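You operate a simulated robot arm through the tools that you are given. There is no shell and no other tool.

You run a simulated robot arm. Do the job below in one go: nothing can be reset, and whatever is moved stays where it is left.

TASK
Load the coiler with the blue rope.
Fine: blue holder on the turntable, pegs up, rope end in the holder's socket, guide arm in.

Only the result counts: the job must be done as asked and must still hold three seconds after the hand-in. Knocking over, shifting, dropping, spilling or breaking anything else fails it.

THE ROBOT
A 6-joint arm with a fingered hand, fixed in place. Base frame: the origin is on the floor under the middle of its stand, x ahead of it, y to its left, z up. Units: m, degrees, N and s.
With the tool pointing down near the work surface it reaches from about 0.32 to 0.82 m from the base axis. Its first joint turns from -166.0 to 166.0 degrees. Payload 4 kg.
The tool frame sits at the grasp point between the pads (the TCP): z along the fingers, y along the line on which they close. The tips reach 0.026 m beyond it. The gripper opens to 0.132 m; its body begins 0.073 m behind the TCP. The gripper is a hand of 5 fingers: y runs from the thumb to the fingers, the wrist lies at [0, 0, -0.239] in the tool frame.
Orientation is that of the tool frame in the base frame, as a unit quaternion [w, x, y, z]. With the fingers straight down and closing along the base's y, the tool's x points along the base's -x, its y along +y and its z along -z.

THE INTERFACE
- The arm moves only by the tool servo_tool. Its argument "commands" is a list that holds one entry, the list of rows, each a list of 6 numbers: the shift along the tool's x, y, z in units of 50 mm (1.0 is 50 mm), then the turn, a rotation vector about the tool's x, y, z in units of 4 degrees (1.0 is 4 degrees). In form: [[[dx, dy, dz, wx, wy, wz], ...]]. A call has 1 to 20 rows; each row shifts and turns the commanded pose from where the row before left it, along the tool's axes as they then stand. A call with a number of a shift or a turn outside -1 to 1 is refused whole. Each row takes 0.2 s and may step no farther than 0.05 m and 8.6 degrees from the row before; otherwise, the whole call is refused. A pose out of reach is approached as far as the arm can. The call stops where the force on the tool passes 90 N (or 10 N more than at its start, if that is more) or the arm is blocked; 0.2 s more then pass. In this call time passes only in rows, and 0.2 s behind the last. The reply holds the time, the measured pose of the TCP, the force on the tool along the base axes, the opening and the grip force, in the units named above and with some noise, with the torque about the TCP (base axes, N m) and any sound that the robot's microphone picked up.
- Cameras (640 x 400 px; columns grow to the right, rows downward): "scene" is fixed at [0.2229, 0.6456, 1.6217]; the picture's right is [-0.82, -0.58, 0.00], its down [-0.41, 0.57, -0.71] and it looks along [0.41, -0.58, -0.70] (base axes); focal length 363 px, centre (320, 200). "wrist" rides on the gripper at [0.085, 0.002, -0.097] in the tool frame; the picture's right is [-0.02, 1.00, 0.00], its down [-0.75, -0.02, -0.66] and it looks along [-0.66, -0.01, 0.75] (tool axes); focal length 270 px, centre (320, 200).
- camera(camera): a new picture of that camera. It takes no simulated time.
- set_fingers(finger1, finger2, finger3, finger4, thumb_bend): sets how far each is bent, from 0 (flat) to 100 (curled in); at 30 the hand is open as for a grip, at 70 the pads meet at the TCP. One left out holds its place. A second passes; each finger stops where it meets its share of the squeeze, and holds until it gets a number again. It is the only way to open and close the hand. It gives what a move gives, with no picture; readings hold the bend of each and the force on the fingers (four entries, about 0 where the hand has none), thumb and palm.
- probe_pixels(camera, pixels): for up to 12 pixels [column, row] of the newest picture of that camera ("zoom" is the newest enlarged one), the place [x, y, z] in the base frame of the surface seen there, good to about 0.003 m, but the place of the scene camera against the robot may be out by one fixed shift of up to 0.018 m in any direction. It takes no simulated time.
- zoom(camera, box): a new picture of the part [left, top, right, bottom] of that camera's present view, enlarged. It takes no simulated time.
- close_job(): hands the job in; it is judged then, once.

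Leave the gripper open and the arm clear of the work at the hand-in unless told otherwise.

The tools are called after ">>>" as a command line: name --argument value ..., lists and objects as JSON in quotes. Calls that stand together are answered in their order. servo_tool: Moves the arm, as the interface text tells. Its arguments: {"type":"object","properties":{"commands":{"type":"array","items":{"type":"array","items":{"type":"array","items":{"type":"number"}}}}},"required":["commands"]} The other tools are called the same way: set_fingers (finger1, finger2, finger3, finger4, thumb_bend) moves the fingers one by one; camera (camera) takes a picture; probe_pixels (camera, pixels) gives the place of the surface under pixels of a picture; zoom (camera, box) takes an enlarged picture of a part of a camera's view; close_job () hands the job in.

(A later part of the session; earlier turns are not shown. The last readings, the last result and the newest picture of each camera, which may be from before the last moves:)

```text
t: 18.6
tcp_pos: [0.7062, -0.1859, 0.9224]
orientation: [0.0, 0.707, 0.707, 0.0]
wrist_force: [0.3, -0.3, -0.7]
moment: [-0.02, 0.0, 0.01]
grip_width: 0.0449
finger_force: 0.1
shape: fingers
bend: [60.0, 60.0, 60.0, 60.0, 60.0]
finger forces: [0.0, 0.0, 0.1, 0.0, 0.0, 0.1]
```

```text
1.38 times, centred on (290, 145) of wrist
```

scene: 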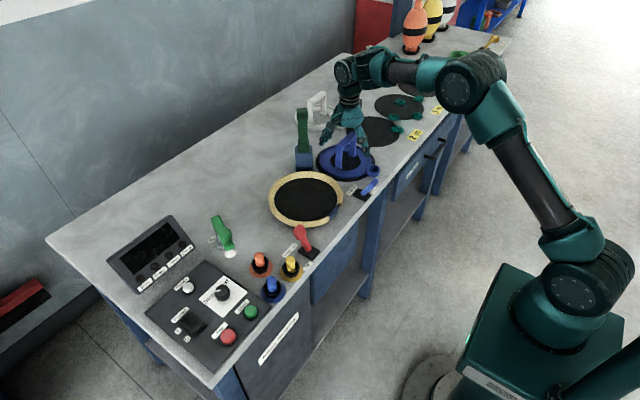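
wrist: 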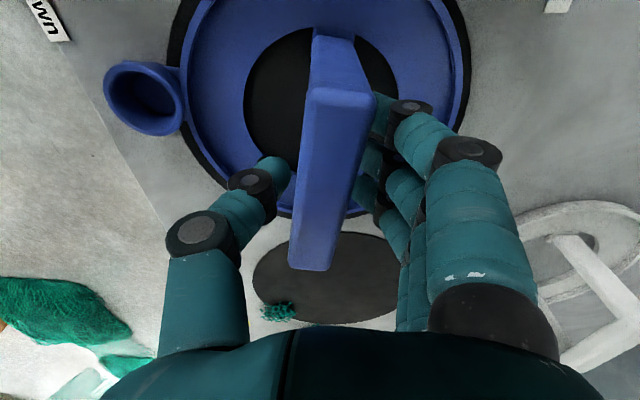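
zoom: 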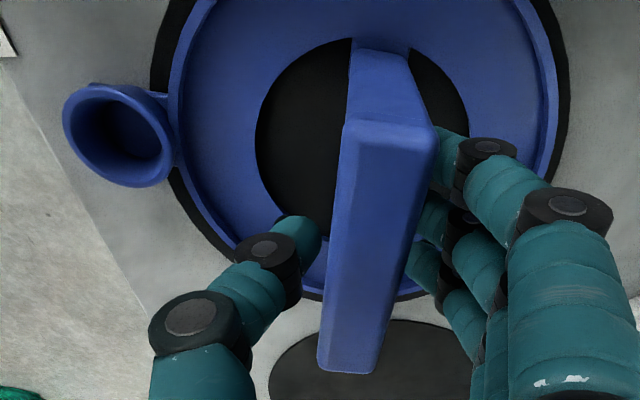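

The holder is flat again at centre ≈(0.709, −0.177) with a yaw of about −8.4°. I open the fingers to 45, raise 14 mm so the pads meet the thin bar itself, and turn the hand 8.4° to line up with it.

>>> set_fingers --finger1 45 --finger2 45 --finger3 45 --finger4 45 --thumb_bend 45

>>> servo_tool --commands '[[[0, 0, -0.28, 0, 0, 0], [0.18, 0.06, 0, 0, 0, 0], [0, 0, 0, 0, 0, 0.7], [0, 0, 0, 0, 0, 0.7], [0, 0, 0, 0, 0, 0.7]]]'

>>> camera --camera "wrist"

```text
t: 19.6
tcp_pos: [0.7048, -0.1872, 0.9227]
orientation: [0.0, 0.707, 0.707, 0.0]
wrist_force: [0.0, -0.2, -0.1]
moment: [0.03, 0.0, 0.02]
grip_width: 0.0902
finger_force: 0.0
shape: fingers
bend: [45.0, 45.0, 45.0, 45.0, 45.0]
finger forces: [0.1, 0.0, 0.1, 0.0, 0.1, 0.1]
```

```text
t: 20.8
tcp_pos: [0.7086, -0.1762, 0.9373]
orientation: [0.0, 0.757, 0.653, -0.001]
wrist_force: [0.2, 0.7, -0.4]
moment: [0.0, 0.01, 0.0]
grip_width: 0.09
finger_force: 0.0
shape: fingers
bend: [45.0, 45.0, 45.0, 45.0, 45.0]
finger forces: [0.1, 0.0, 0.1, 0.0, 0.1, 0.0]
```

```text
taken
```

wrist: 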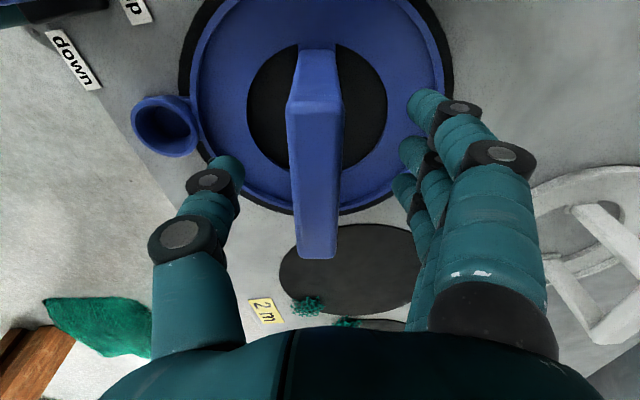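

The hand is lined up with the bar (columns 295–338 at row 200). I close all fingers again on the bar itself.

>>> set_fingers --finger1 66 --finger2 66 --finger3 66 --finger4 66 --thumb_bend 66

>>> camera --camera "wrist"

```text
t: 21.8
tcp_pos: [0.7087, -0.1773, 0.9384]
orientation: [0.0, 0.757, 0.654, 0.0]
wrist_force: [0.5, 0.6, 0.3]
moment: [0.02, 0.02, -0.01]
grip_width: 0.036
finger_force: 3.2
shape: fingers
bend: [64.0, 65.0, 65.0, 65.0, 64.0]
finger forces: [1.2, 0.6, 0.6, 0.7, 3.3, 0.0]
```

```text
taken
```

wrist: 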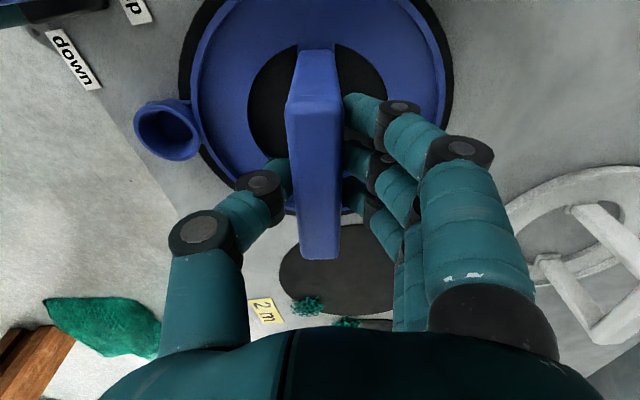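

All four fingers and the thumb now touch the bar evenly, without disturbing it. I tighten.

>>> set_fingers --finger1 72 --finger2 72 --finger3 72 --finger4 72 --thumb_bend 72

>>> camera --camera "wrist"

```text
t: 22.8
tcp_pos: [0.7084, -0.1769, 0.937]
orientation: [0.001, 0.758, 0.653, 0.0]
wrist_force: [0.2, 0.3, -1.5]
moment: [0.04, 0.07, 0.0]
grip_width: 0.0339
finger_force: 13.5
shape: fingers
bend: [69.0, 70.0, 70.0, 70.0, 67.0]
finger forces: [5.1, 3.3, 3.2, 3.4, 13.1, 0.1]
```

```text
taken
```

wrist: 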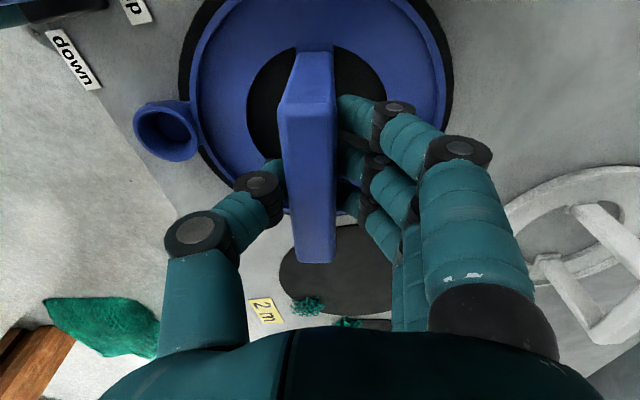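

Grip is now 13 N, evenly spread, holder nearly unmoved. I lift 3 cm slowly and check.

>>> servo_tool --commands '[[[0, 0, -0.2, 0, 0, 0], [0, 0, -0.2, 0, 0, 0], [0, 0, -0.2, 0, 0, 0]]]'

>>> camera --camera "wrist"

>>> zoom --camera "scene" --box '[290, 80, 420, 220]'

```text
t: 23.6
tcp_pos: [0.7096, -0.1769, 0.9668]
orientation: [0.0, 0.757, 0.654, 0.0]
wrist_force: [0.5, 0.4, -1.5]
moment: [0.0, -0.03, -0.02]
grip_width: 0.0341
finger_force: 13.7
shape: fingers
bend: [69.0, 71.0, 71.0, 71.0, 67.0]
finger forces: [5.0, 2.8, 2.7, 3.3, 13.9, 0.0]
```

```text
taken
```

wrist: 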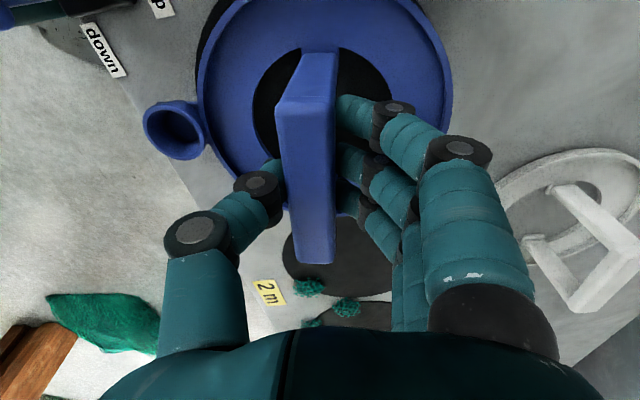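

```text
2.86 times, centred on (355, 150) of scene
```

zoom: 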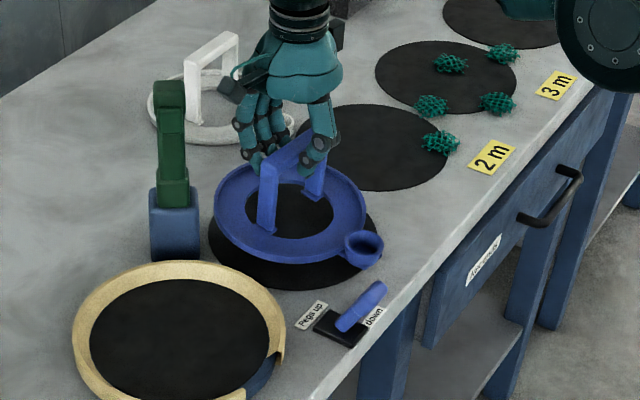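

The holder is held (≈1.5 N weight) and level. I lift it well above the tie arm (top 1.065), drawing back slightly, and undo the 8.4° yaw.

>>> servo_tool --commands '[[[0, -0.2, -0.4, 0, 0, 0], [0, -0.2, -0.6, 0, 0, 0], [0, -0.2, -0.6, 0, 0, 0], [0, -0.2, -0.6, 0, 0, 0], [0, -0.2, -0.6, 0, 0, 0], [0, 0, -0.6, 0, 0, 0], [0, 0, -0.6, 0, 0, 0], [0, 0, -0.4, 0, 0, 0], [0, 0, 0, 0, 0, -0.5], [0, 0, 0, 0, 0, -0.6], [0, 0, 0, 0, 0, -0.6], [0, 0, 0, 0, 0, -0.4]]]'

>>> camera --camera "wrist"

```text
t: 26.2
tcp_pos: [0.6585, -0.1691, 1.187]
orientation: [0.001, 0.707, 0.708, 0.0]
wrist_force: [-0.5, -0.8, -1.3]
moment: [-0.02, -0.02, 0.0]
grip_width: 0.0342
finger_force: 13.5
shape: fingers
bend: [70.0, 71.0, 71.0, 71.0, 67.0]
finger forces: [4.9, 2.9, 2.7, 3.4, 13.4, 0.0]
```

```text
taken
```

wrist: 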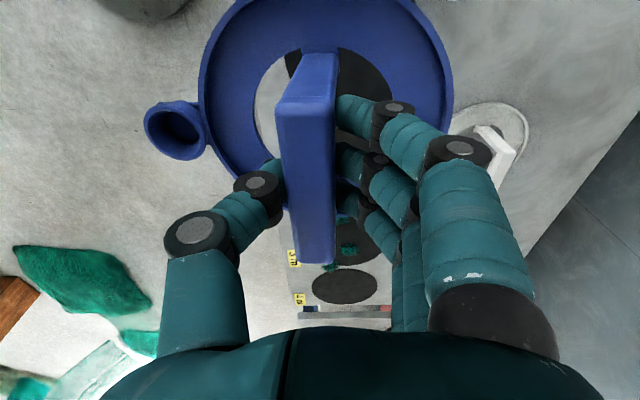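

Held steady at z=1.187. I probe the held holder to learn its exact place relative to the hand.

>>> probe_pixels --camera "wrist" --pixels '[[282, 110], [330, 112], [300, 258], [332, 258], [305, 180], [204, 85], [446, 85], [175, 103], [175, 155], [150, 130], [235, 60], [430, 60]]'

>>> zoom --camera "wrist" --box '[130, 0, 470, 270]'

```text
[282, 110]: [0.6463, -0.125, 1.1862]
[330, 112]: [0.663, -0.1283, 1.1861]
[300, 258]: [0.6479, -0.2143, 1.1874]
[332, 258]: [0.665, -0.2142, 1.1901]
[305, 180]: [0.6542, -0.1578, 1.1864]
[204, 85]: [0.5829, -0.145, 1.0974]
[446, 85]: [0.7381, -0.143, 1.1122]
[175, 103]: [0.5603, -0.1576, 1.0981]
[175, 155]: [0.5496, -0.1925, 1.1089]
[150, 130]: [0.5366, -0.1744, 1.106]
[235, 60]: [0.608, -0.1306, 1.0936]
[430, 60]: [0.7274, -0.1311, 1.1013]
```

```text
1.48 times, centred on (300, 135) of wrist
```

zoom: 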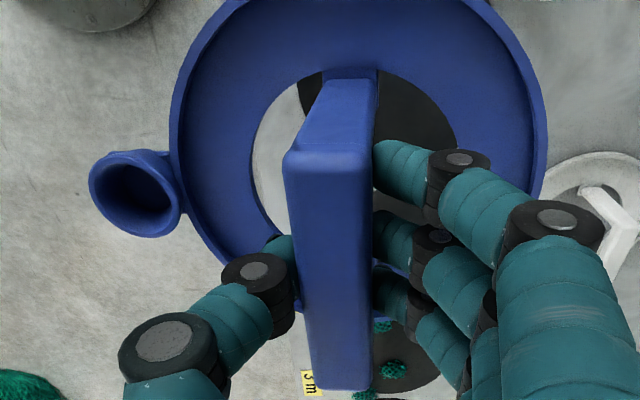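

The ring hangs with its cup side about 5.5° low. I'll move to above the turntable (ring centre to (0.6935, 0.051)) at this height, then tilt the hand +5.5° about the bar to level the ring.

>>> servo_tool --commands '[[[0.3, 0, 0, 0, 0, 0], [0.5, 0, 0, 0, 0, 0], [0.6, 0, 0, 0, 0, 0], [0.6, 0, 0, 0, 0, 0], [0.6, 0, 0, 0, 0, 0], [0.6, 0, 0, 0, 0, 0], [0.6, 0, 0, 0, 0, 0], [0.4, 0, 0, 0, 0, 0], [0.22, 0, 0, 0, 0, 0], [0, 0.3, 0, 0, 0, 0], [0, 0.3, 0, 0, 0, 0], [0, 0.18, 0, 0, 0, 0], [0, 0, 0, 0.4, 0, 0], [0, 0, 0, 0.5, 0, 0], [0, 0, 0, 0.475, 0, 0]]]'

>>> camera --camera "wrist"

>>> camera --camera "scene"

```text
t: 29.4
tcp_pos: [0.6833, 0.0489, 1.1801]
orientation: [-0.034, 0.706, 0.706, -0.034]
wrist_force: [-0.8, -0.3, -0.9]
moment: [0.01, -0.02, 0.01]
grip_width: 0.0336
finger_force: 13.5
shape: fingers
bend: [70.0, 71.0, 71.0, 71.0, 67.0]
finger forces: [5.0, 2.9, 2.5, 3.4, 13.1, 0.1]
out of reach, approached as far as the arm can: row 14, 15
```

```text
taken
```

wrist: 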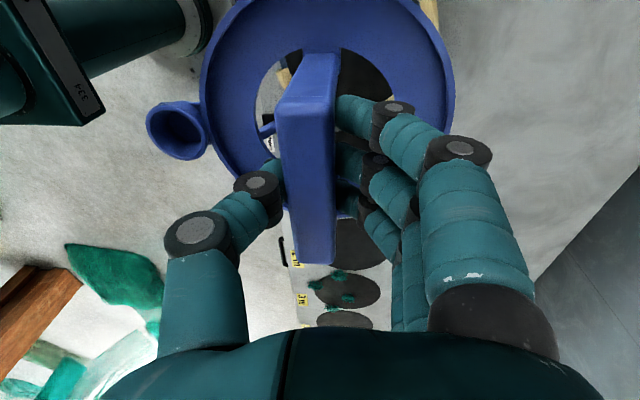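

```text
taken
```

scene: 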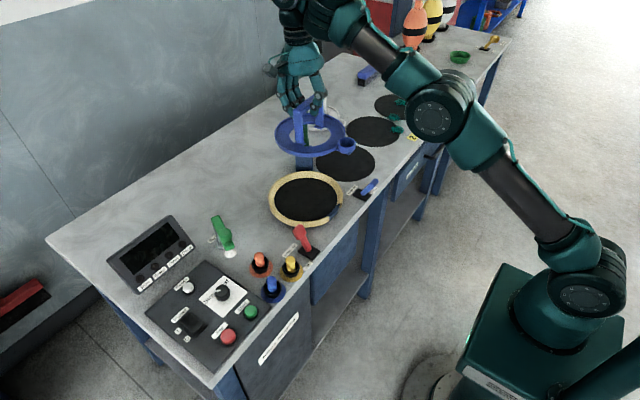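

The arm was at its reach limit at that height (TCP 0.683 instead of 0.6975). I descend vertically 0.13 m, where reach is better, and check the pose.

>>> servo_tool --commands '[[[0, 0.05, 0.52, 0, 0, 0], [0, 0.05, 0.52, 0, 0, 0], [0, 0.05, 0.52, 0, 0, 0], [0, 0.05, 0.52, 0, 0, 0], [0, 0.05, 0.52, 0, 0, 0]]]'

>>> camera --camera "wrist"

>>> zoom --camera "scene" --box '[230, 80, 390, 240]'

```text
t: 30.6
tcp_pos: [0.6824, 0.0514, 1.0505]
orientation: [-0.033, 0.706, 0.707, -0.033]
wrist_force: [0.0, 0.2, -0.9]
moment: [0.03, -0.03, -0.01]
grip_width: 0.034
finger_force: 13.6
shape: fingers
bend: [70.0, 71.0, 71.0, 71.0, 67.0]
finger forces: [5.0, 2.7, 2.5, 3.6, 12.6, 0.0]
```

```text
taken
```

wrist: 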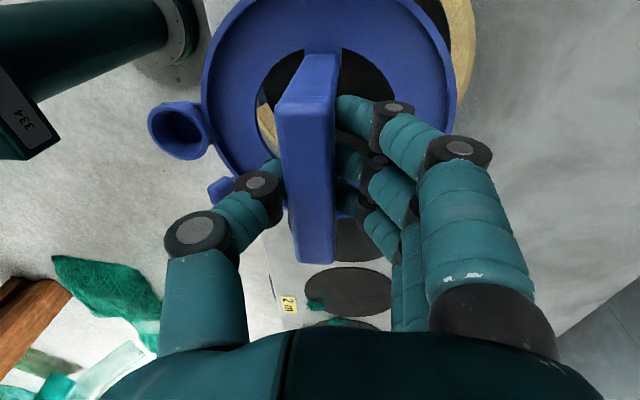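

```text
2.50 times, centred on (310, 160) of scene
```

zoom: 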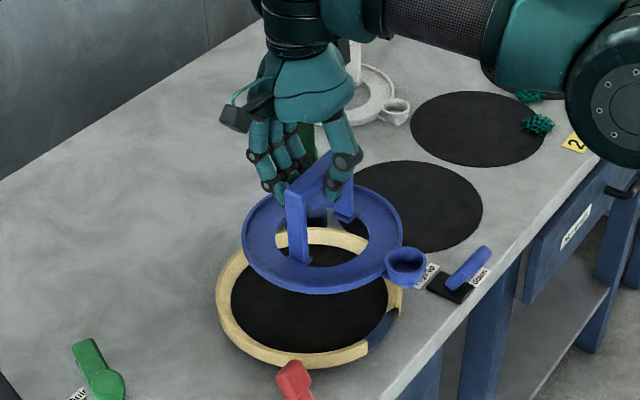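

In reach now. I probe the held ring, bar and cup again to check levelness and offset.

>>> probe_pixels --camera "wrist" --pixels '[[207, 85], [450, 85], [284, 112], [331, 113], [303, 258], [333, 258], [178, 103], [178, 154], [152, 130], [222, 40], [440, 45], [215, 110]]'

```text
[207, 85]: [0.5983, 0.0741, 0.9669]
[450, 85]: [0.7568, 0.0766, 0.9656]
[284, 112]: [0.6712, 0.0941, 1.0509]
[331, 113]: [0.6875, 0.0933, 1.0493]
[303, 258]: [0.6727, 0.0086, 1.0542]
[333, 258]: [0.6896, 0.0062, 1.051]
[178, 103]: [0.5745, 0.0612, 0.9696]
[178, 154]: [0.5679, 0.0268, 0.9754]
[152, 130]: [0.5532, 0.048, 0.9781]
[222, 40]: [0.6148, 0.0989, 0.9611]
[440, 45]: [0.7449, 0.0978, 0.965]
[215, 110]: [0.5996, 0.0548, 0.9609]
```

The ring is level now; its centre is at (0.678, 0.0495), ring bottom ≈0.956. I shift it +15 mm in x and lower it to just above the rim (bottom ≈0.886).

>>> servo_tool --commands '[[[0.007, 0.147, 0.3, 0, 0, 0], [0.007, 0.147, 0.4, 0, 0, 0], [0.007, 0.147, 0.4, 0, 0, 0], [0, 0, 0.26, 0, 0, 0]]]'

>>> camera --camera "wrist"

>>> zoom --camera "scene" --box '[250, 110, 370, 240]'

```text
t: 31.6
tcp_pos: [0.6988, 0.0518, 0.981]
orientation: [-0.033, 0.706, 0.707, -0.035]
wrist_force: [-0.5, 0.2, -1.7]
moment: [0.0, -0.01, 0.0]
grip_width: 0.0337
finger_force: 13.0
shape: fingers
bend: [70.0, 71.0, 71.0, 71.0, 67.0]
finger forces: [4.9, 2.7, 2.5, 3.6, 12.5, 0.0]
```

```text
taken
```

wrist: 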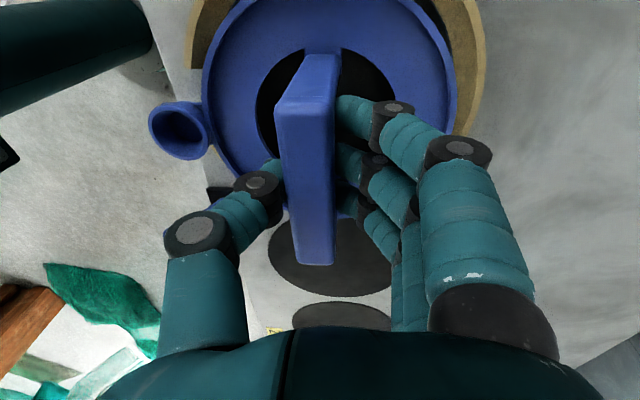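

```text
3.08 times, centred on (310, 175) of scene
```

zoom: 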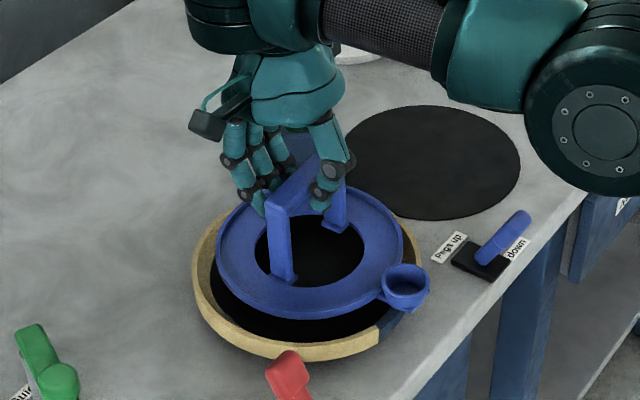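

It hovers just above. I probe both ring and tan rim in the wrist view to confirm centring.

>>> probe_pixels --camera "wrist" --pixels '[[207, 85], [452, 85], [222, 40], [442, 45], [475, 20], [483, 70], [466, 130], [196, 30], [190, 55], [455, 130], [178, 103], [178, 154]]'

>>> probe_pixels --camera "zoom" --pixels '[[220, 245], [400, 245], [300, 308], [405, 270], [385, 285], [425, 285], [197, 285], [378, 335], [300, 350], [410, 235], [415, 300], [230, 320]]'

```text
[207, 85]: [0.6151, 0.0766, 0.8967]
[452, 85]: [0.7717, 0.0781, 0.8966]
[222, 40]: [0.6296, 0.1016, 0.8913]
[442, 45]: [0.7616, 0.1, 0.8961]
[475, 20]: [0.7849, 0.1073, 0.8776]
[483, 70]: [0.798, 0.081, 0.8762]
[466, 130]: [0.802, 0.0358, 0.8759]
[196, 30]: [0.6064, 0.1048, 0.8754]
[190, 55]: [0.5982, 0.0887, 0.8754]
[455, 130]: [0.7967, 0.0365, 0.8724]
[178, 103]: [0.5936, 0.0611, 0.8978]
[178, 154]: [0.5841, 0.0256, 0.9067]
```

```text
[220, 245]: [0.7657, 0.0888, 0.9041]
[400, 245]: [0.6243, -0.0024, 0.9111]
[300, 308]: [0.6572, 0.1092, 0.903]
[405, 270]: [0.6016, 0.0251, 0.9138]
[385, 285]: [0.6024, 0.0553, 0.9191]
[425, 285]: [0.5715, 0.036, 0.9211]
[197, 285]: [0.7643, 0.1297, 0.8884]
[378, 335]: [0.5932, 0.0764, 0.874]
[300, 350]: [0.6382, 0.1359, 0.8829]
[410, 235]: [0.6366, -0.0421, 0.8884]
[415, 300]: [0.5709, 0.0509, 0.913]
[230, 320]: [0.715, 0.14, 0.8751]
```

Ring centre (0.6934, 0.0505) against rim centre ≈(0.695, 0.050): within the 7 mm clearance, and the cup (y≈0.026–0.066) lies inside the gap. I lower 22 mm slowly.

>>> servo_tool --commands '[[[0, 0.02, 0.11, 0, 0, 0], [0, 0.02, 0.11, 0, 0, 0], [0, 0.02, 0.11, 0, 0, 0], [0, 0.02, 0.11, 0, 0, 0]]]'

>>> camera --camera "wrist"

>>> zoom --camera "scene" --box '[250, 110, 370, 240]'

```text
t: 32.6
tcp_pos: [0.7019, 0.0515, 0.9582]
orientation: [-0.035, 0.706, 0.706, -0.034]
wrist_force: [-0.4, -0.7, -0.7]
moment: [0.04, -0.03, 0.01]
grip_width: 0.0338
finger_force: 13.2
shape: fingers
bend: [70.0, 71.0, 71.0, 71.0, 67.0]
finger forces: [5.2, 2.5, 2.4, 3.9, 12.5, 0.0]
```

```text
taken
```

wrist: 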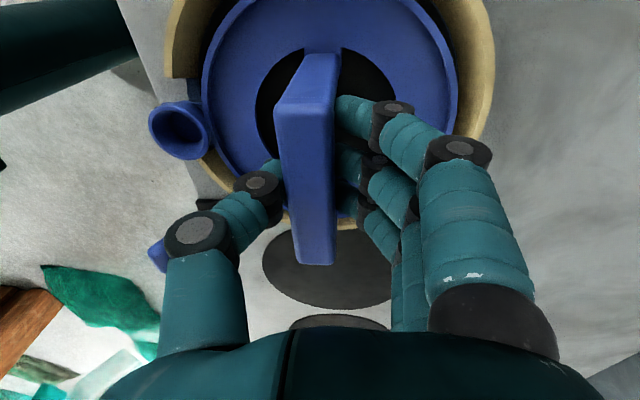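

```text
3.08 times, centred on (310, 175) of scene
```

zoom: 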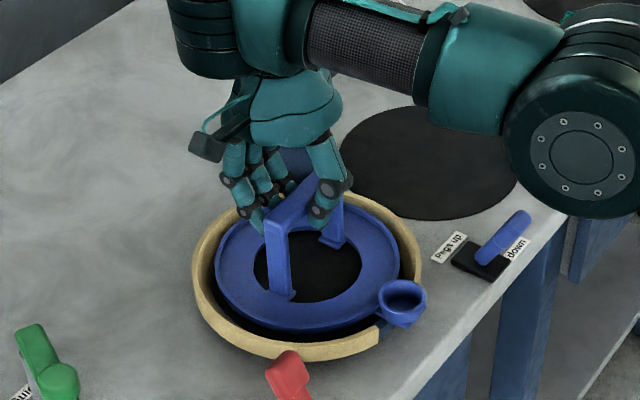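

The ring is now inside the rim, about 2 mm above the disc. I probe once more before the final lowering.

>>> probe_pixels --camera "wrist" --pixels '[[207, 85], [453, 85], [222, 40], [443, 45], [470, 60], [478, 90], [190, 50], [180, 50], [178, 103], [178, 154], [152, 130], [340, 195]]'

>>> zoom --camera "wrist" --box '[130, 0, 510, 240]'

```text
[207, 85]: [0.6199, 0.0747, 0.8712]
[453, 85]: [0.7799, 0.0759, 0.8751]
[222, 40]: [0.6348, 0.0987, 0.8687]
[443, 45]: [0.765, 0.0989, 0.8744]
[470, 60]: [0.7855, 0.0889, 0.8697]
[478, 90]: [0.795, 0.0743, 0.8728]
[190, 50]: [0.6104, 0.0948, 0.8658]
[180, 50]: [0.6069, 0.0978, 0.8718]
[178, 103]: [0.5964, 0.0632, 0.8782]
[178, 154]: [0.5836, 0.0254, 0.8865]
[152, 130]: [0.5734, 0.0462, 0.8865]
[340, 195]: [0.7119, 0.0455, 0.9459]
```

```text
1.67 times, centred on (320, 120) of wrist
```

zoom: 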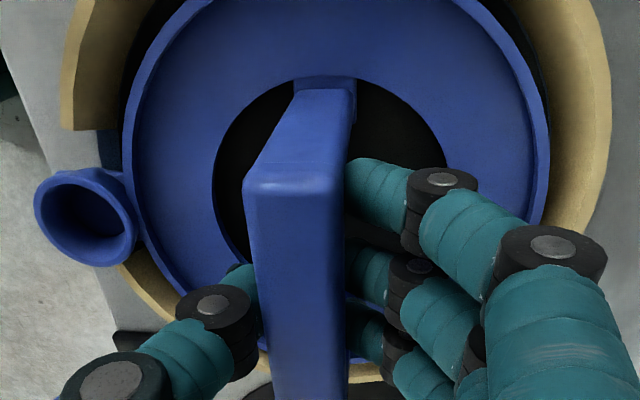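

The ring centre reads 0.700, so I shift back 4 mm in x, turn ~2° to centre the cup in the gap (raising 3 mm meanwhile), then lower 4 mm.

>>> servo_tool --commands '[[[0, 0, -0.06, 0, 0, 0], [0, -0.09, 0, 0, 0, 0.25], [0, 0, 0, 0, 0, 0.25], [0, 0, 0.06, 0, 0, 0]]]'

>>> camera --camera "wrist"

>>> probe_pixels --camera "wrist" --pixels '[[207, 85], [453, 85], [222, 40], [443, 45], [284, 112], [332, 112], [303, 258], [333, 258], [178, 103], [178, 154], [152, 130], [180, 45]]'

```text
t: 33.6
tcp_pos: [0.6966, 0.0527, 0.9592]
orientation: [-0.033, 0.718, 0.694, -0.035]
wrist_force: [-0.3, 0.3, -1.3]
moment: [0.04, -0.01, 0.02]
grip_width: 0.0338
finger_force: 13.2
shape: fingers
bend: [70.0, 71.0, 71.0, 71.0, 67.0]
finger forces: [5.2, 2.9, 2.4, 3.7, 12.6, 0.1]
```

```text
taken
```

wrist: 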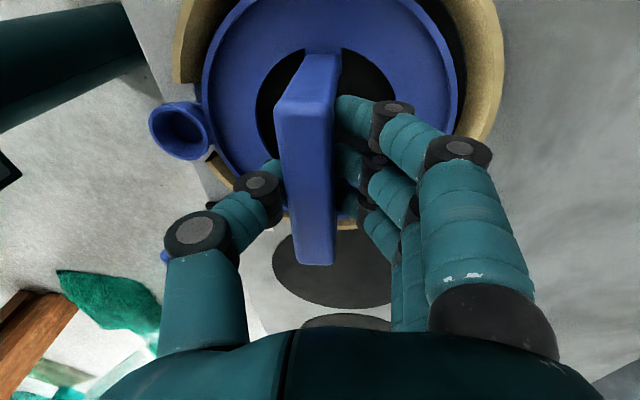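

```text
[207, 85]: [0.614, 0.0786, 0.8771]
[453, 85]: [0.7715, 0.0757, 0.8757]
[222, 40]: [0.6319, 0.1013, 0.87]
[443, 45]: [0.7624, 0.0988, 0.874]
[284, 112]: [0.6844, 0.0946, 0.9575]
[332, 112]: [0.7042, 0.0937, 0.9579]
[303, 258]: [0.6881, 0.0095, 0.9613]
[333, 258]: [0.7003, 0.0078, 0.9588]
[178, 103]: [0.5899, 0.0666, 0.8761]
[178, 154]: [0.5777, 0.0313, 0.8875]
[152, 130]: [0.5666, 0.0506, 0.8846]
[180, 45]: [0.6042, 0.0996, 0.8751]
```

Now the ring is centred (x≈0.693, cup y≈0.05) with ~3 mm to go. I lower 4 mm until it bears on the disc.

>>> servo_tool --commands '[[[0, 0.02, 0.04, 0, 0, 0], [0, 0.01, 0.04, 0, 0, 0], [0, 0, 0, 0, 0, 0]]]'

>>> zoom --camera "scene" --box '[250, 110, 370, 240]'

>>> zoom --camera "wrist" --box '[130, 0, 510, 240]'

```text
t: 34.4
tcp_pos: [0.698, 0.0518, 0.9545]
orientation: [-0.034, 0.719, 0.694, -0.036]
wrist_force: [-0.4, -0.1, 8.3]
moment: [0.18, -0.04, -0.09]
grip_width: 0.0324
finger_force: 13.1
shape: fingers
bend: [71.0, 71.0, 71.0, 71.0, 67.0]
finger forces: [7.6, 1.6, 1.6, 3.2, 12.2, 0.1]
```

```text
3.08 times, centred on (310, 175) of scene
```

zoom: 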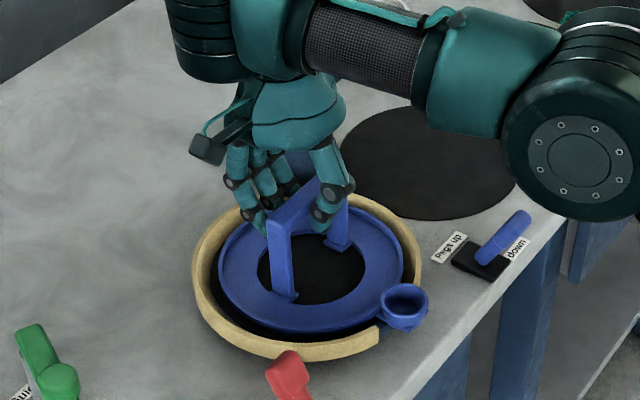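

```text
1.67 times, centred on (320, 120) of wrist
```

zoom: 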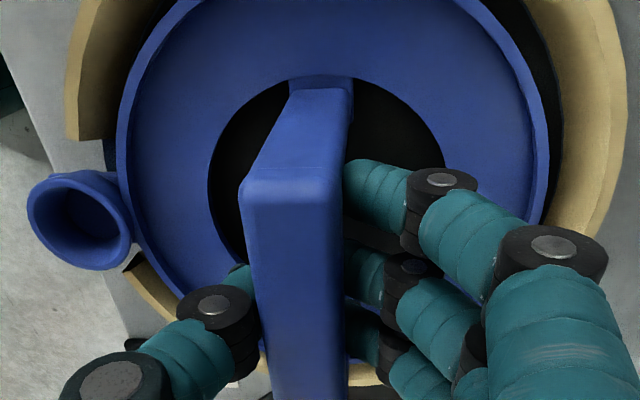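

It bears on the disc (8 N). I ease the grip open in steps so nothing is pulled.

>>> set_fingers --finger1 64 --finger2 64 --finger3 64 --finger4 64 --thumb_bend 64

>>> set_fingers --finger1 45 --finger2 45 --finger3 45 --finger4 45 --thumb_bend 45

>>> camera --camera "wrist"

>>> zoom --camera "scene" --box '[250, 110, 370, 240]'

```text
t: 35.4
tcp_pos: [0.6983, 0.0508, 0.9546]
orientation: [-0.035, 0.718, 0.694, -0.035]
wrist_force: [-1.5, 0.1, -0.2]
moment: [-0.03, 0.02, 0.01]
grip_width: 0.0365
finger_force: 0.5
shape: fingers
bend: [64.0, 64.0, 64.0, 64.0, 64.0]
finger forces: [0.1, 0.1, 0.0, 0.0, 1.0, 0.0]
```

```text
t: 36.4
tcp_pos: [0.6974, 0.0508, 0.9548]
orientation: [-0.034, 0.719, 0.694, -0.035]
wrist_force: [0.2, -0.1, -0.3]
moment: [0.02, -0.02, 0.04]
grip_width: 0.0901
finger_force: 0.1
shape: fingers
bend: [45.0, 45.0, 45.0, 45.0, 45.0]
finger forces: [0.0, 0.0, 0.0, 0.0, 0.0, 0.0]
```

```text
taken
```

wrist: 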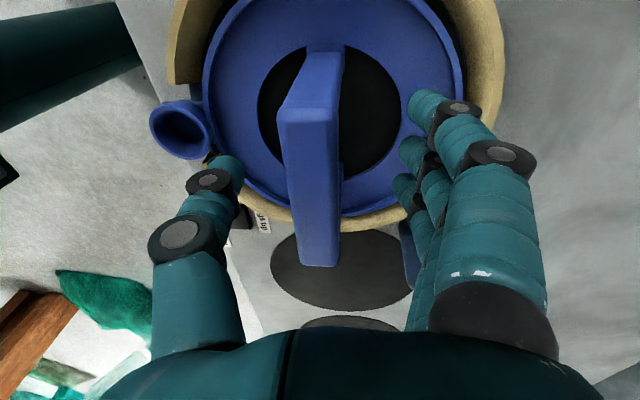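

```text
3.08 times, centred on (310, 175) of scene
```

zoom: 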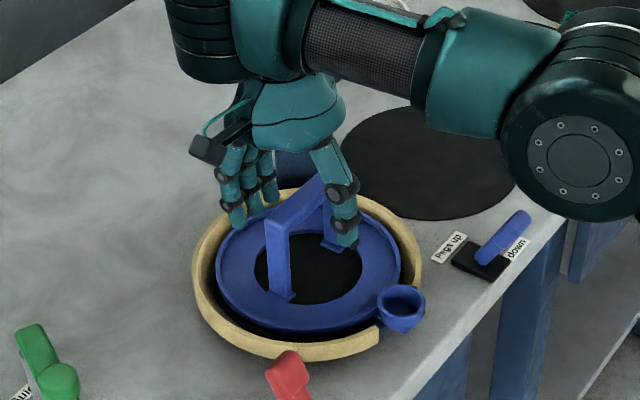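

The holder is released on the turntable, socket in the gap. I raise the hand vertically, level it, and draw back toward the robot.

>>> servo_tool --commands '[[[0, -0.05, -0.5, 0, 0, 0], [0, -0.055, -0.58, 0, 0, 0], [0, -0.055, -0.58, 0, 0, 0], [0, -0.055, -0.58, 0, 0, 0], [0, -0.055, -0.58, 0, 0, 0], [0, 0, 0, -0.7, 0, 0], [0, 0, 0, -0.675, 0, 0], [0, -0.9, 0, 0, 0, 0], [0, -0.9, 0, 0, 0, 0], [0, -0.9, 0, 0, 0, 0], [0, -0.9, 0, 0, 0, 0]]]'

>>> zoom --camera "scene" --box '[240, 110, 400, 240]'

```text
t: 38.8
tcp_pos: [0.5189, 0.0572, 1.0951]
orientation: [0.001, 0.72, 0.694, -0.002]
wrist_force: [-0.4, 0.1, -0.7]
moment: [0.01, 0.02, 0.01]
grip_width: 0.0904
finger_force: 0.1
shape: fingers
bend: [45.0, 45.0, 45.0, 45.0, 45.0]
finger forces: [0.1, 0.0, 0.0, 0.0, 0.0, 0.1]
```

```text
3.08 times, centred on (320, 175) of scene
```

zoom: 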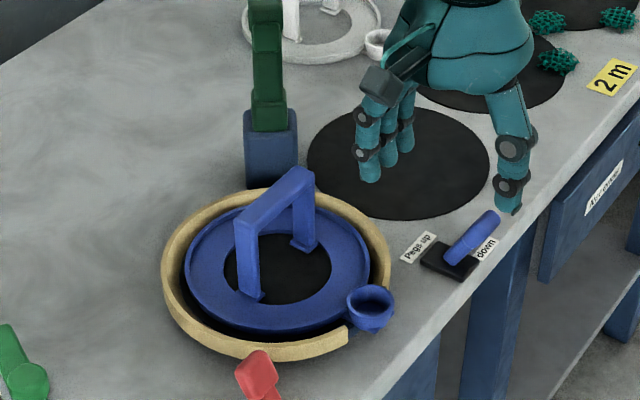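

Holder is seated well. I rotate the hand back by 92° (in place, in free air) so the wrist camera faces the bench again.

>>> servo_tool --commands '[[[0, 0, 0, 0, 0, -1], [0, 0, 0, 0, 0, -1], [0, 0, 0, 0, 0, -1], [0, 0, 0, 0, 0, -1], [0, 0, 0, 0, 0, -1], [0, 0, 0, 0, 0, -1], [0, 0, 0, 0, 0, -1], [0, 0, 0, 0, 0, -1], [0, 0, 0, 0, 0, -1], [0, 0, 0, 0, 0, -1], [0, 0, 0, 0, 0, -1], [0, 0, 0, 0, 0, -1], [0, 0, 0, 0, 0, -1], [0, 0, 0, 0, 0, -1], [0, 0, 0, 0, 0, -1], [0, 0, 0, 0, 0, -1], [0, 0, 0, 0, 0, -1], [0, 0, 0, 0, 0, -1], [0, 0, 0, 0, 0, -1], [0, 0, 0, 0, 0, -1]]]'

>>> servo_tool --commands '[[[0, 0, 0, 0, 0, -1], [0, 0, 0, 0, 0, -1], [0, 0, 0, 0, 0, -1], [0.9, -0.4, 0, 0, 0, 0], [0.9, -0.4, 0, 0, 0, 0], [0.5, -0.4, 0, 0, 0, 0]]]'

>>> camera --camera "wrist"

```text
t: 43.0
tcp_pos: [0.518, 0.0579, 1.0942]
orientation: [0.0, 0.103, 0.995, -0.001]
wrist_force: [-0.1, -0.1, -0.5]
moment: [0.0, -0.02, 0.0]
grip_width: 0.0903
finger_force: 0.2
shape: fingers
bend: [45.0, 45.0, 45.0, 45.0, 45.0]
finger forces: [0.0, 0.1, 0.0, 0.0, 0.0, 0.0]
```

```text
t: 44.4
tcp_pos: [0.4023, -0.0022, 1.0965]
orientation: [0.0, -0.001, 1.0, -0.001]
wrist_force: [0.9, -0.2, 0.0]
moment: [-0.01, 0.01, 0.01]
grip_width: 0.0904
finger_force: 0.1
shape: fingers
bend: [45.0, 45.0, 45.0, 45.0, 45.0]
finger forces: [0.0, 0.1, 0.1, 0.0, 0.1, 0.0]
```

```text
taken
```

wrist: 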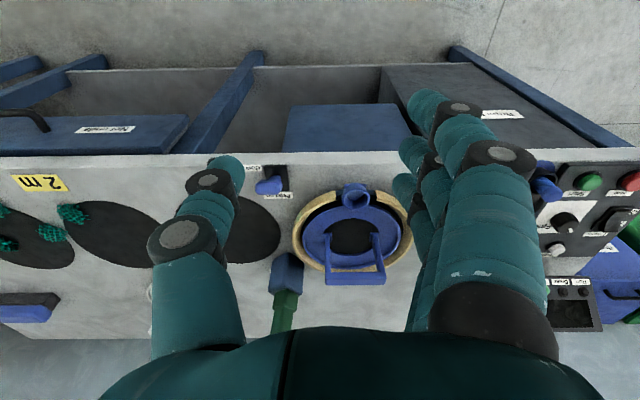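

I shift 7 cm right so that the peg lever comes into the middle of the picture, then enlarge it.

>>> servo_tool --commands '[[[0, -0.7, 0, 0, 0, 0], [0, -0.7, 0, 0, 0, 0]]]'

>>> camera --camera "wrist"

>>> zoom --camera "wrist" --box '[270, 140, 430, 290]'

```text
t: 45.0
tcp_pos: [0.4034, -0.0716, 1.0981]
orientation: [0.001, -0.001, 1.0, -0.002]
wrist_force: [0.7, -0.2, 0.1]
moment: [0.01, 0.0, -0.03]
grip_width: 0.0903
finger_force: 0.0
shape: fingers
bend: [45.0, 45.0, 45.0, 45.0, 45.0]
finger forces: [0.0, 0.0, 0.1, 0.1, 0.1, 0.0]
```

```text
taken
```

wrist: 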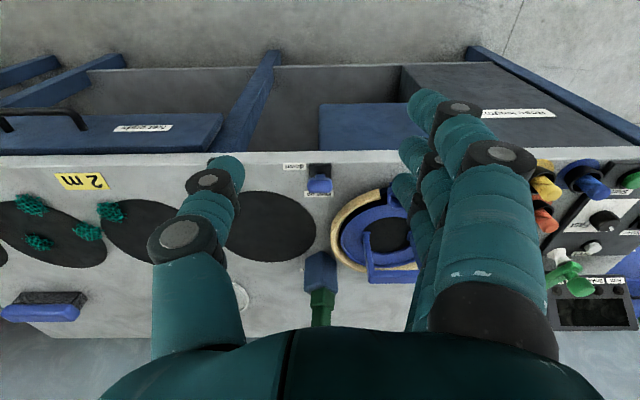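

```text
2.67 times, centred on (350, 215) of wrist
```

zoom: 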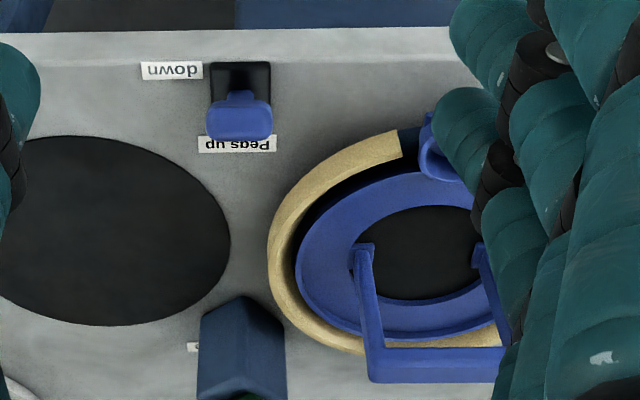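

The lever head is at zoom (240,120) on its black base. I probe head and base.

>>> probe_pixels --camera "zoom" --pixels '[[212, 125], [240, 132], [266, 125], [240, 112], [240, 98], [232, 100], [216, 75], [265, 75], [240, 68], [214, 95], [267, 95], [240, 143]]'

>>> zoom --camera "wrist" --box '[295, 150, 345, 205]'

>>> zoom --camera "scene" --box '[345, 170, 395, 205]'

```text
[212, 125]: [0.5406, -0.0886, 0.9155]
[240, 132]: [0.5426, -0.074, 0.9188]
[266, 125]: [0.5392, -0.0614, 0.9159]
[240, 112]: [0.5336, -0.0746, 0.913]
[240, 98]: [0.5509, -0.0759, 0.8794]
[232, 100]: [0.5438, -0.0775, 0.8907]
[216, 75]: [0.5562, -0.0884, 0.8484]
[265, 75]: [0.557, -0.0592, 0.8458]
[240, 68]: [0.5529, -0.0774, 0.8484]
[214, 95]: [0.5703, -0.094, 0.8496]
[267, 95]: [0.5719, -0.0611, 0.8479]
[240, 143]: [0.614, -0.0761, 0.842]
```

```text
7.27 times, centred on (320, 178) of wrist
```

zoom: 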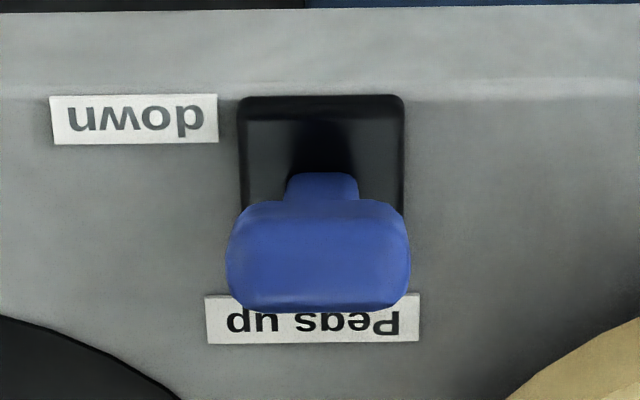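

```text
11.43 times, centred on (370, 188) of scene
```

zoom: 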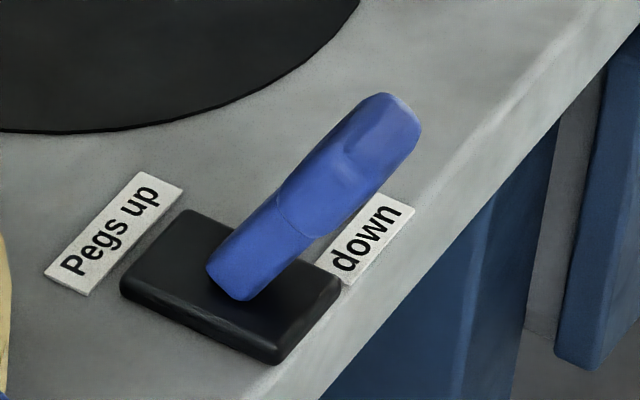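

The lever pivots near (0.565, −0.075, 0.85) and leans toward the robot ("down"); its head is at about (0.54, −0.075, 0.915). I'll close the hand and lower it on the robot side of the lever, then push the head toward +x ("Pegs up").

>>> set_fingers --finger1 69 --finger2 69 --finger3 69 --finger4 69 --thumb_bend 69

>>> servo_tool --commands '[[[-0.2, -0.07, 0.9, 0, 0, 0], [-0.2, -0.07, 0.9, 0, 0, 0], [-0.2, -0.07, 0.9, 0, 0, 0], [-0.2, -0.07, 0.9, 0, 0, 0], [0, 0, 0.3, 0, 0, 0]]]'

>>> camera --camera "wrist"

>>> zoom --camera "scene" --box '[300, 110, 460, 240]'

```text
t: 46.0
tcp_pos: [0.403, -0.0724, 1.0979]
orientation: [0.0, 0.0, 1.0, -0.001]
wrist_force: [-0.2, 0.5, 0.6]
moment: [-0.06, 0.03, 0.02]
grip_width: 0.0262
finger_force: 0.1
shape: fingers
bend: [69.0, 69.0, 69.0, 69.0, 69.0]
finger forces: [0.1, 0.0, 0.0, 0.0, 0.0, 0.0]
```

```text
t: 47.2
tcp_pos: [0.4436, -0.0856, 0.9011]
orientation: [0.001, 0.0, 1.0, -0.001]
wrist_force: [0.0, 0.1, 0.0]
moment: [0.01, 0.04, -0.03]
grip_width: 0.0259
finger_force: 0.0
shape: fingers
bend: [69.0, 69.0, 69.0, 69.0, 69.0]
finger forces: [0.1, 0.0, 0.0, 0.0, 0.0, 0.0]
```

```text
taken
```

wrist: 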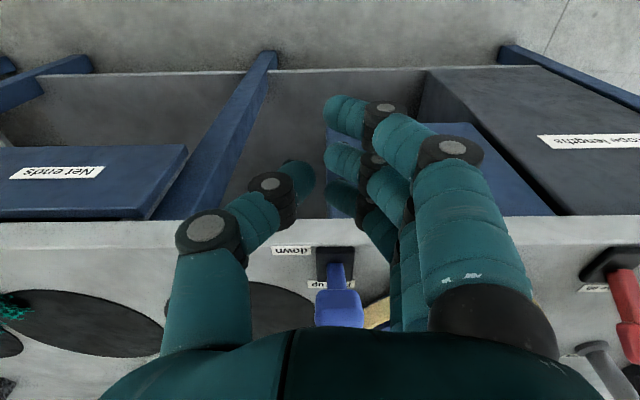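

```text
3.08 times, centred on (380, 175) of scene
```

zoom: 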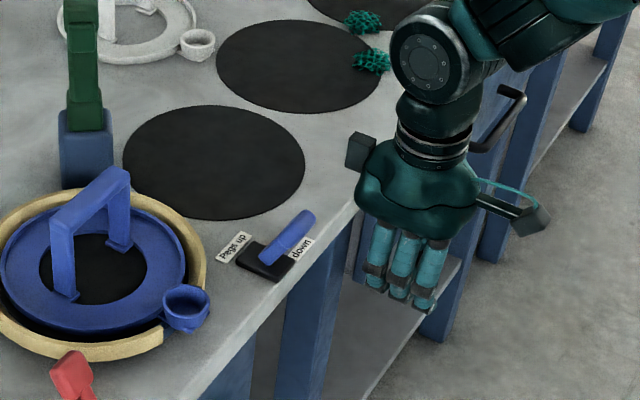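

Hand is in front of the lever (lever at columns 318–365, row 290). I push forward in small steps.

>>> servo_tool --commands '[[[-0.4, 0, 0, 0, 0, 0], [-0.3, 0, 0, 0, 0, 0], [-0.2, 0, 0, 0, 0, 0], [-0.2, 0, 0, 0, 0, 0], [-0.2, 0, 0, 0, 0, 0]]]'

>>> camera --camera "wrist"

>>> zoom --camera "scene" --box '[300, 110, 460, 240]'

```text
t: 48.4
tcp_pos: [0.5082, -0.0877, 0.901]
orientation: [0.0, 0.001, 1.0, -0.002]
wrist_force: [-2.6, 1.4, 1.4]
moment: [0.0, -0.05, 0.18]
grip_width: 0.0262
finger_force: 1.2
shape: fingers
bend: [69.0, 69.0, 69.0, 68.0, 69.0]
finger forces: [0.0, 0.0, 0.0, 2.9, 0.0, 0.0]
```

```text
taken
```

wrist: 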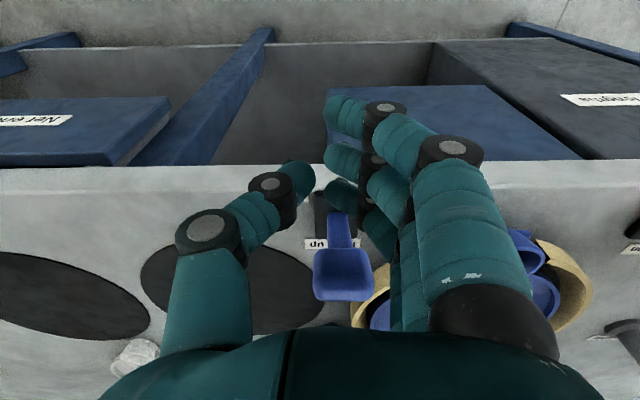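

```text
3.08 times, centred on (380, 175) of scene
```

zoom: 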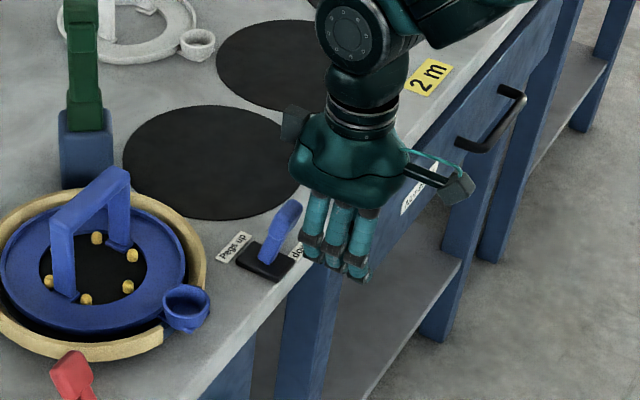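

Contact with 2.6 N; the lever is swinging and small yellow pegs are rising in the ring's opening. I keep pushing.

>>> servo_tool --commands '[[[-0.2, 0, 0, 0, 0, 0], [-0.2, 0, 0, 0, 0, 0], [-0.2, 0, 0, 0, 0, 0], [-0.2, 0, 0, 0, 0, 0]]]'

>>> camera --camera "wrist"

>>> zoom --camera "scene" --box '[290, 110, 450, 240]'

```text
t: 49.4
tcp_pos: [0.5415, -0.085, 0.8997]
orientation: [-0.007, 0.0, 1.0, 0.0]
wrist_force: [-53.6, 6.3, 18.8]
moment: [0.32, 0.71, 0.61]
grip_width: 0.026
finger_force: 28.1
shape: fingers
bend: [69.0, 69.0, 69.0, 72.0, 69.0]
finger forces: [0.1, 0.1, 0.1, 55.6, 0.0, 0.0]
```

```text
taken
```

wrist: 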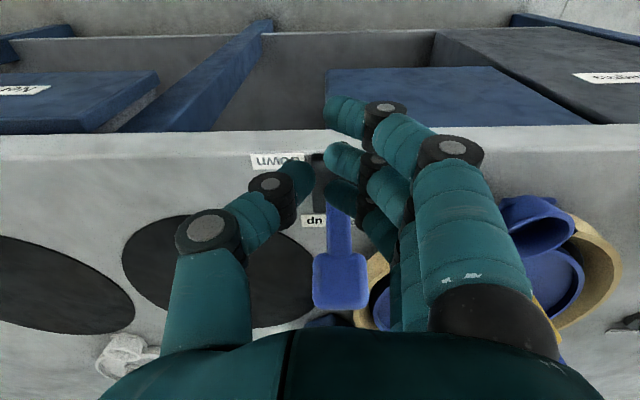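

```text
3.08 times, centred on (370, 175) of scene
```

zoom: 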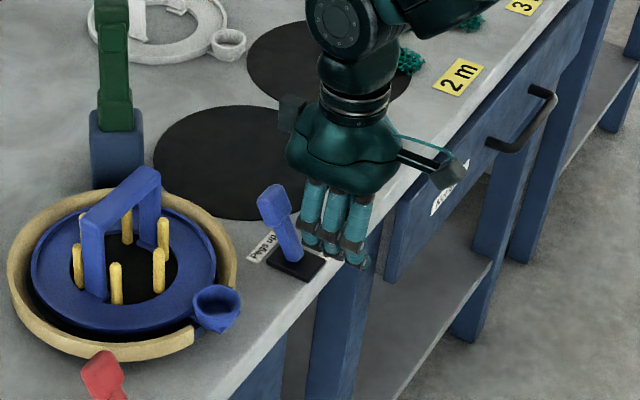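

The lever hit its stop (54 N), now leaning to "Pegs up", and the pegs stand fully up inside the ring. I back off and rise.

>>> servo_tool --commands '[[[0.5, 0, 0, 0, 0, 0], [0.9, 0, 0, 0, 0, 0], [0.6, 0, -0.5, 0, 0, 0], [0, 0, -0.95, 0, 0, 0], [0, 0, -0.95, 0, 0, 0], [0, 0, -0.95, 0, 0, 0], [0, 0, -0.6, 0, 0, 0]]]'

>>> set_fingers --finger1 30 --finger2 30 --finger3 30 --finger4 30 --thumb_bend 30

>>> zoom --camera "scene" --box '[250, 110, 400, 240]'

>>> camera --camera "wrist"

```text
t: 51.0
tcp_pos: [0.4484, -0.0863, 1.0983]
orientation: [0.0, -0.001, 1.0, -0.002]
wrist_force: [0.2, -1.0, 0.6]
moment: [-0.01, 0.01, 0.0]
grip_width: 0.0261
finger_force: 0.0
shape: fingers
bend: [69.0, 69.0, 69.0, 69.0, 69.0]
finger forces: [0.0, 0.0, 0.1, 0.1, 0.0, 0.0]
```

```text
t: 52.0
tcp_pos: [0.4483, -0.0863, 1.0984]
orientation: [-0.001, 0.0, 1.0, -0.001]
wrist_force: [-0.5, 0.0, 0.3]
moment: [0.0, 0.01, -0.02]
grip_width: 0.1384
finger_force: 0.1
shape: fingers
bend: [30.0, 30.0, 30.0, 30.0, 30.0]
finger forces: [0.0, 0.0, 0.1, 0.1, 0.0, 0.0]
```

```text
3.08 times, centred on (325, 175) of scene
```

zoom: 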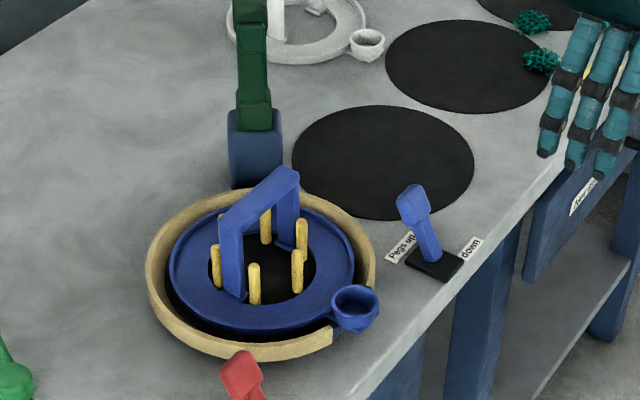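

```text
taken
```

wrist: 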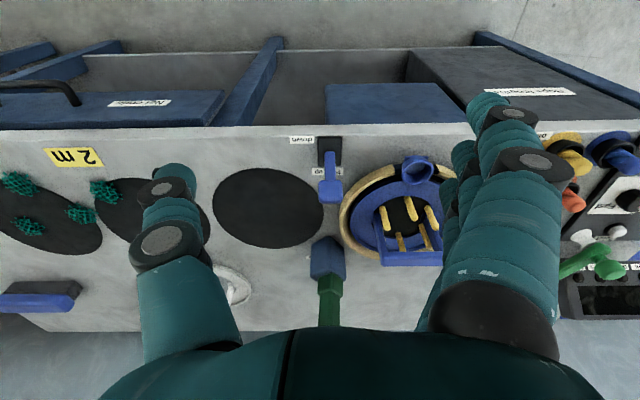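

Pegs up is done and holds. Next, I measure the socket: move left to y≈0.05 and look.

>>> servo_tool --commands '[[[0, 0.95, 0, 0, 0, 0], [0, 0.95, 0, 0, 0, 0], [0, 0.84, 0, 0, 0, 0]]]'

>>> camera --camera "wrist"

>>> zoom --camera "wrist" --box '[250, 130, 410, 280]'

```text
t: 52.8
tcp_pos: [0.4486, 0.054, 1.097]
orientation: [-0.001, -0.001, 1.0, -0.002]
wrist_force: [-0.2, 1.3, 0.3]
moment: [-0.01, 0.0, -0.02]
grip_width: 0.1388
finger_force: 0.0
shape: fingers
bend: [30.0, 30.0, 30.0, 30.0, 30.0]
finger forces: [0.0, 0.0, 0.1, 0.0, 0.1, 0.0]
```

```text
taken
```

wrist: 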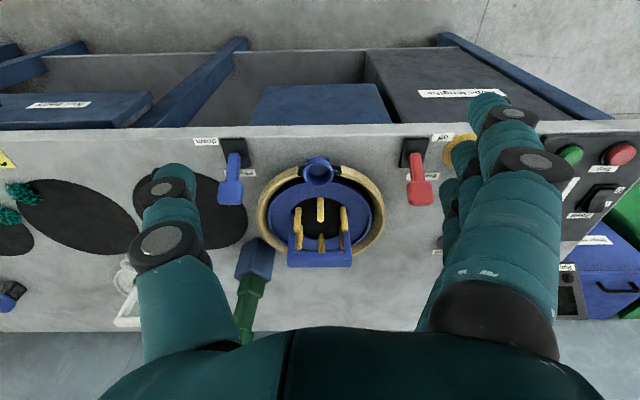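

```text
2.67 times, centred on (330, 205) of wrist
```

zoom: 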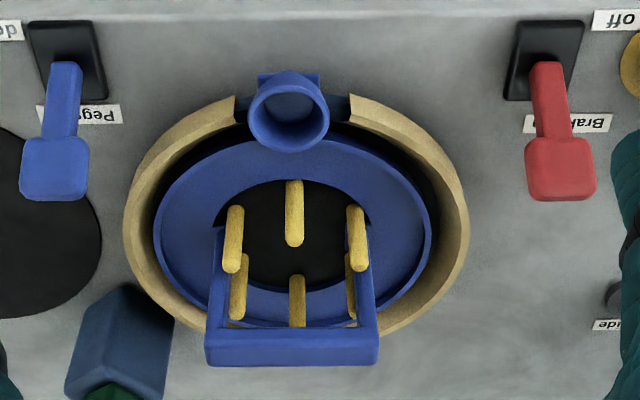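

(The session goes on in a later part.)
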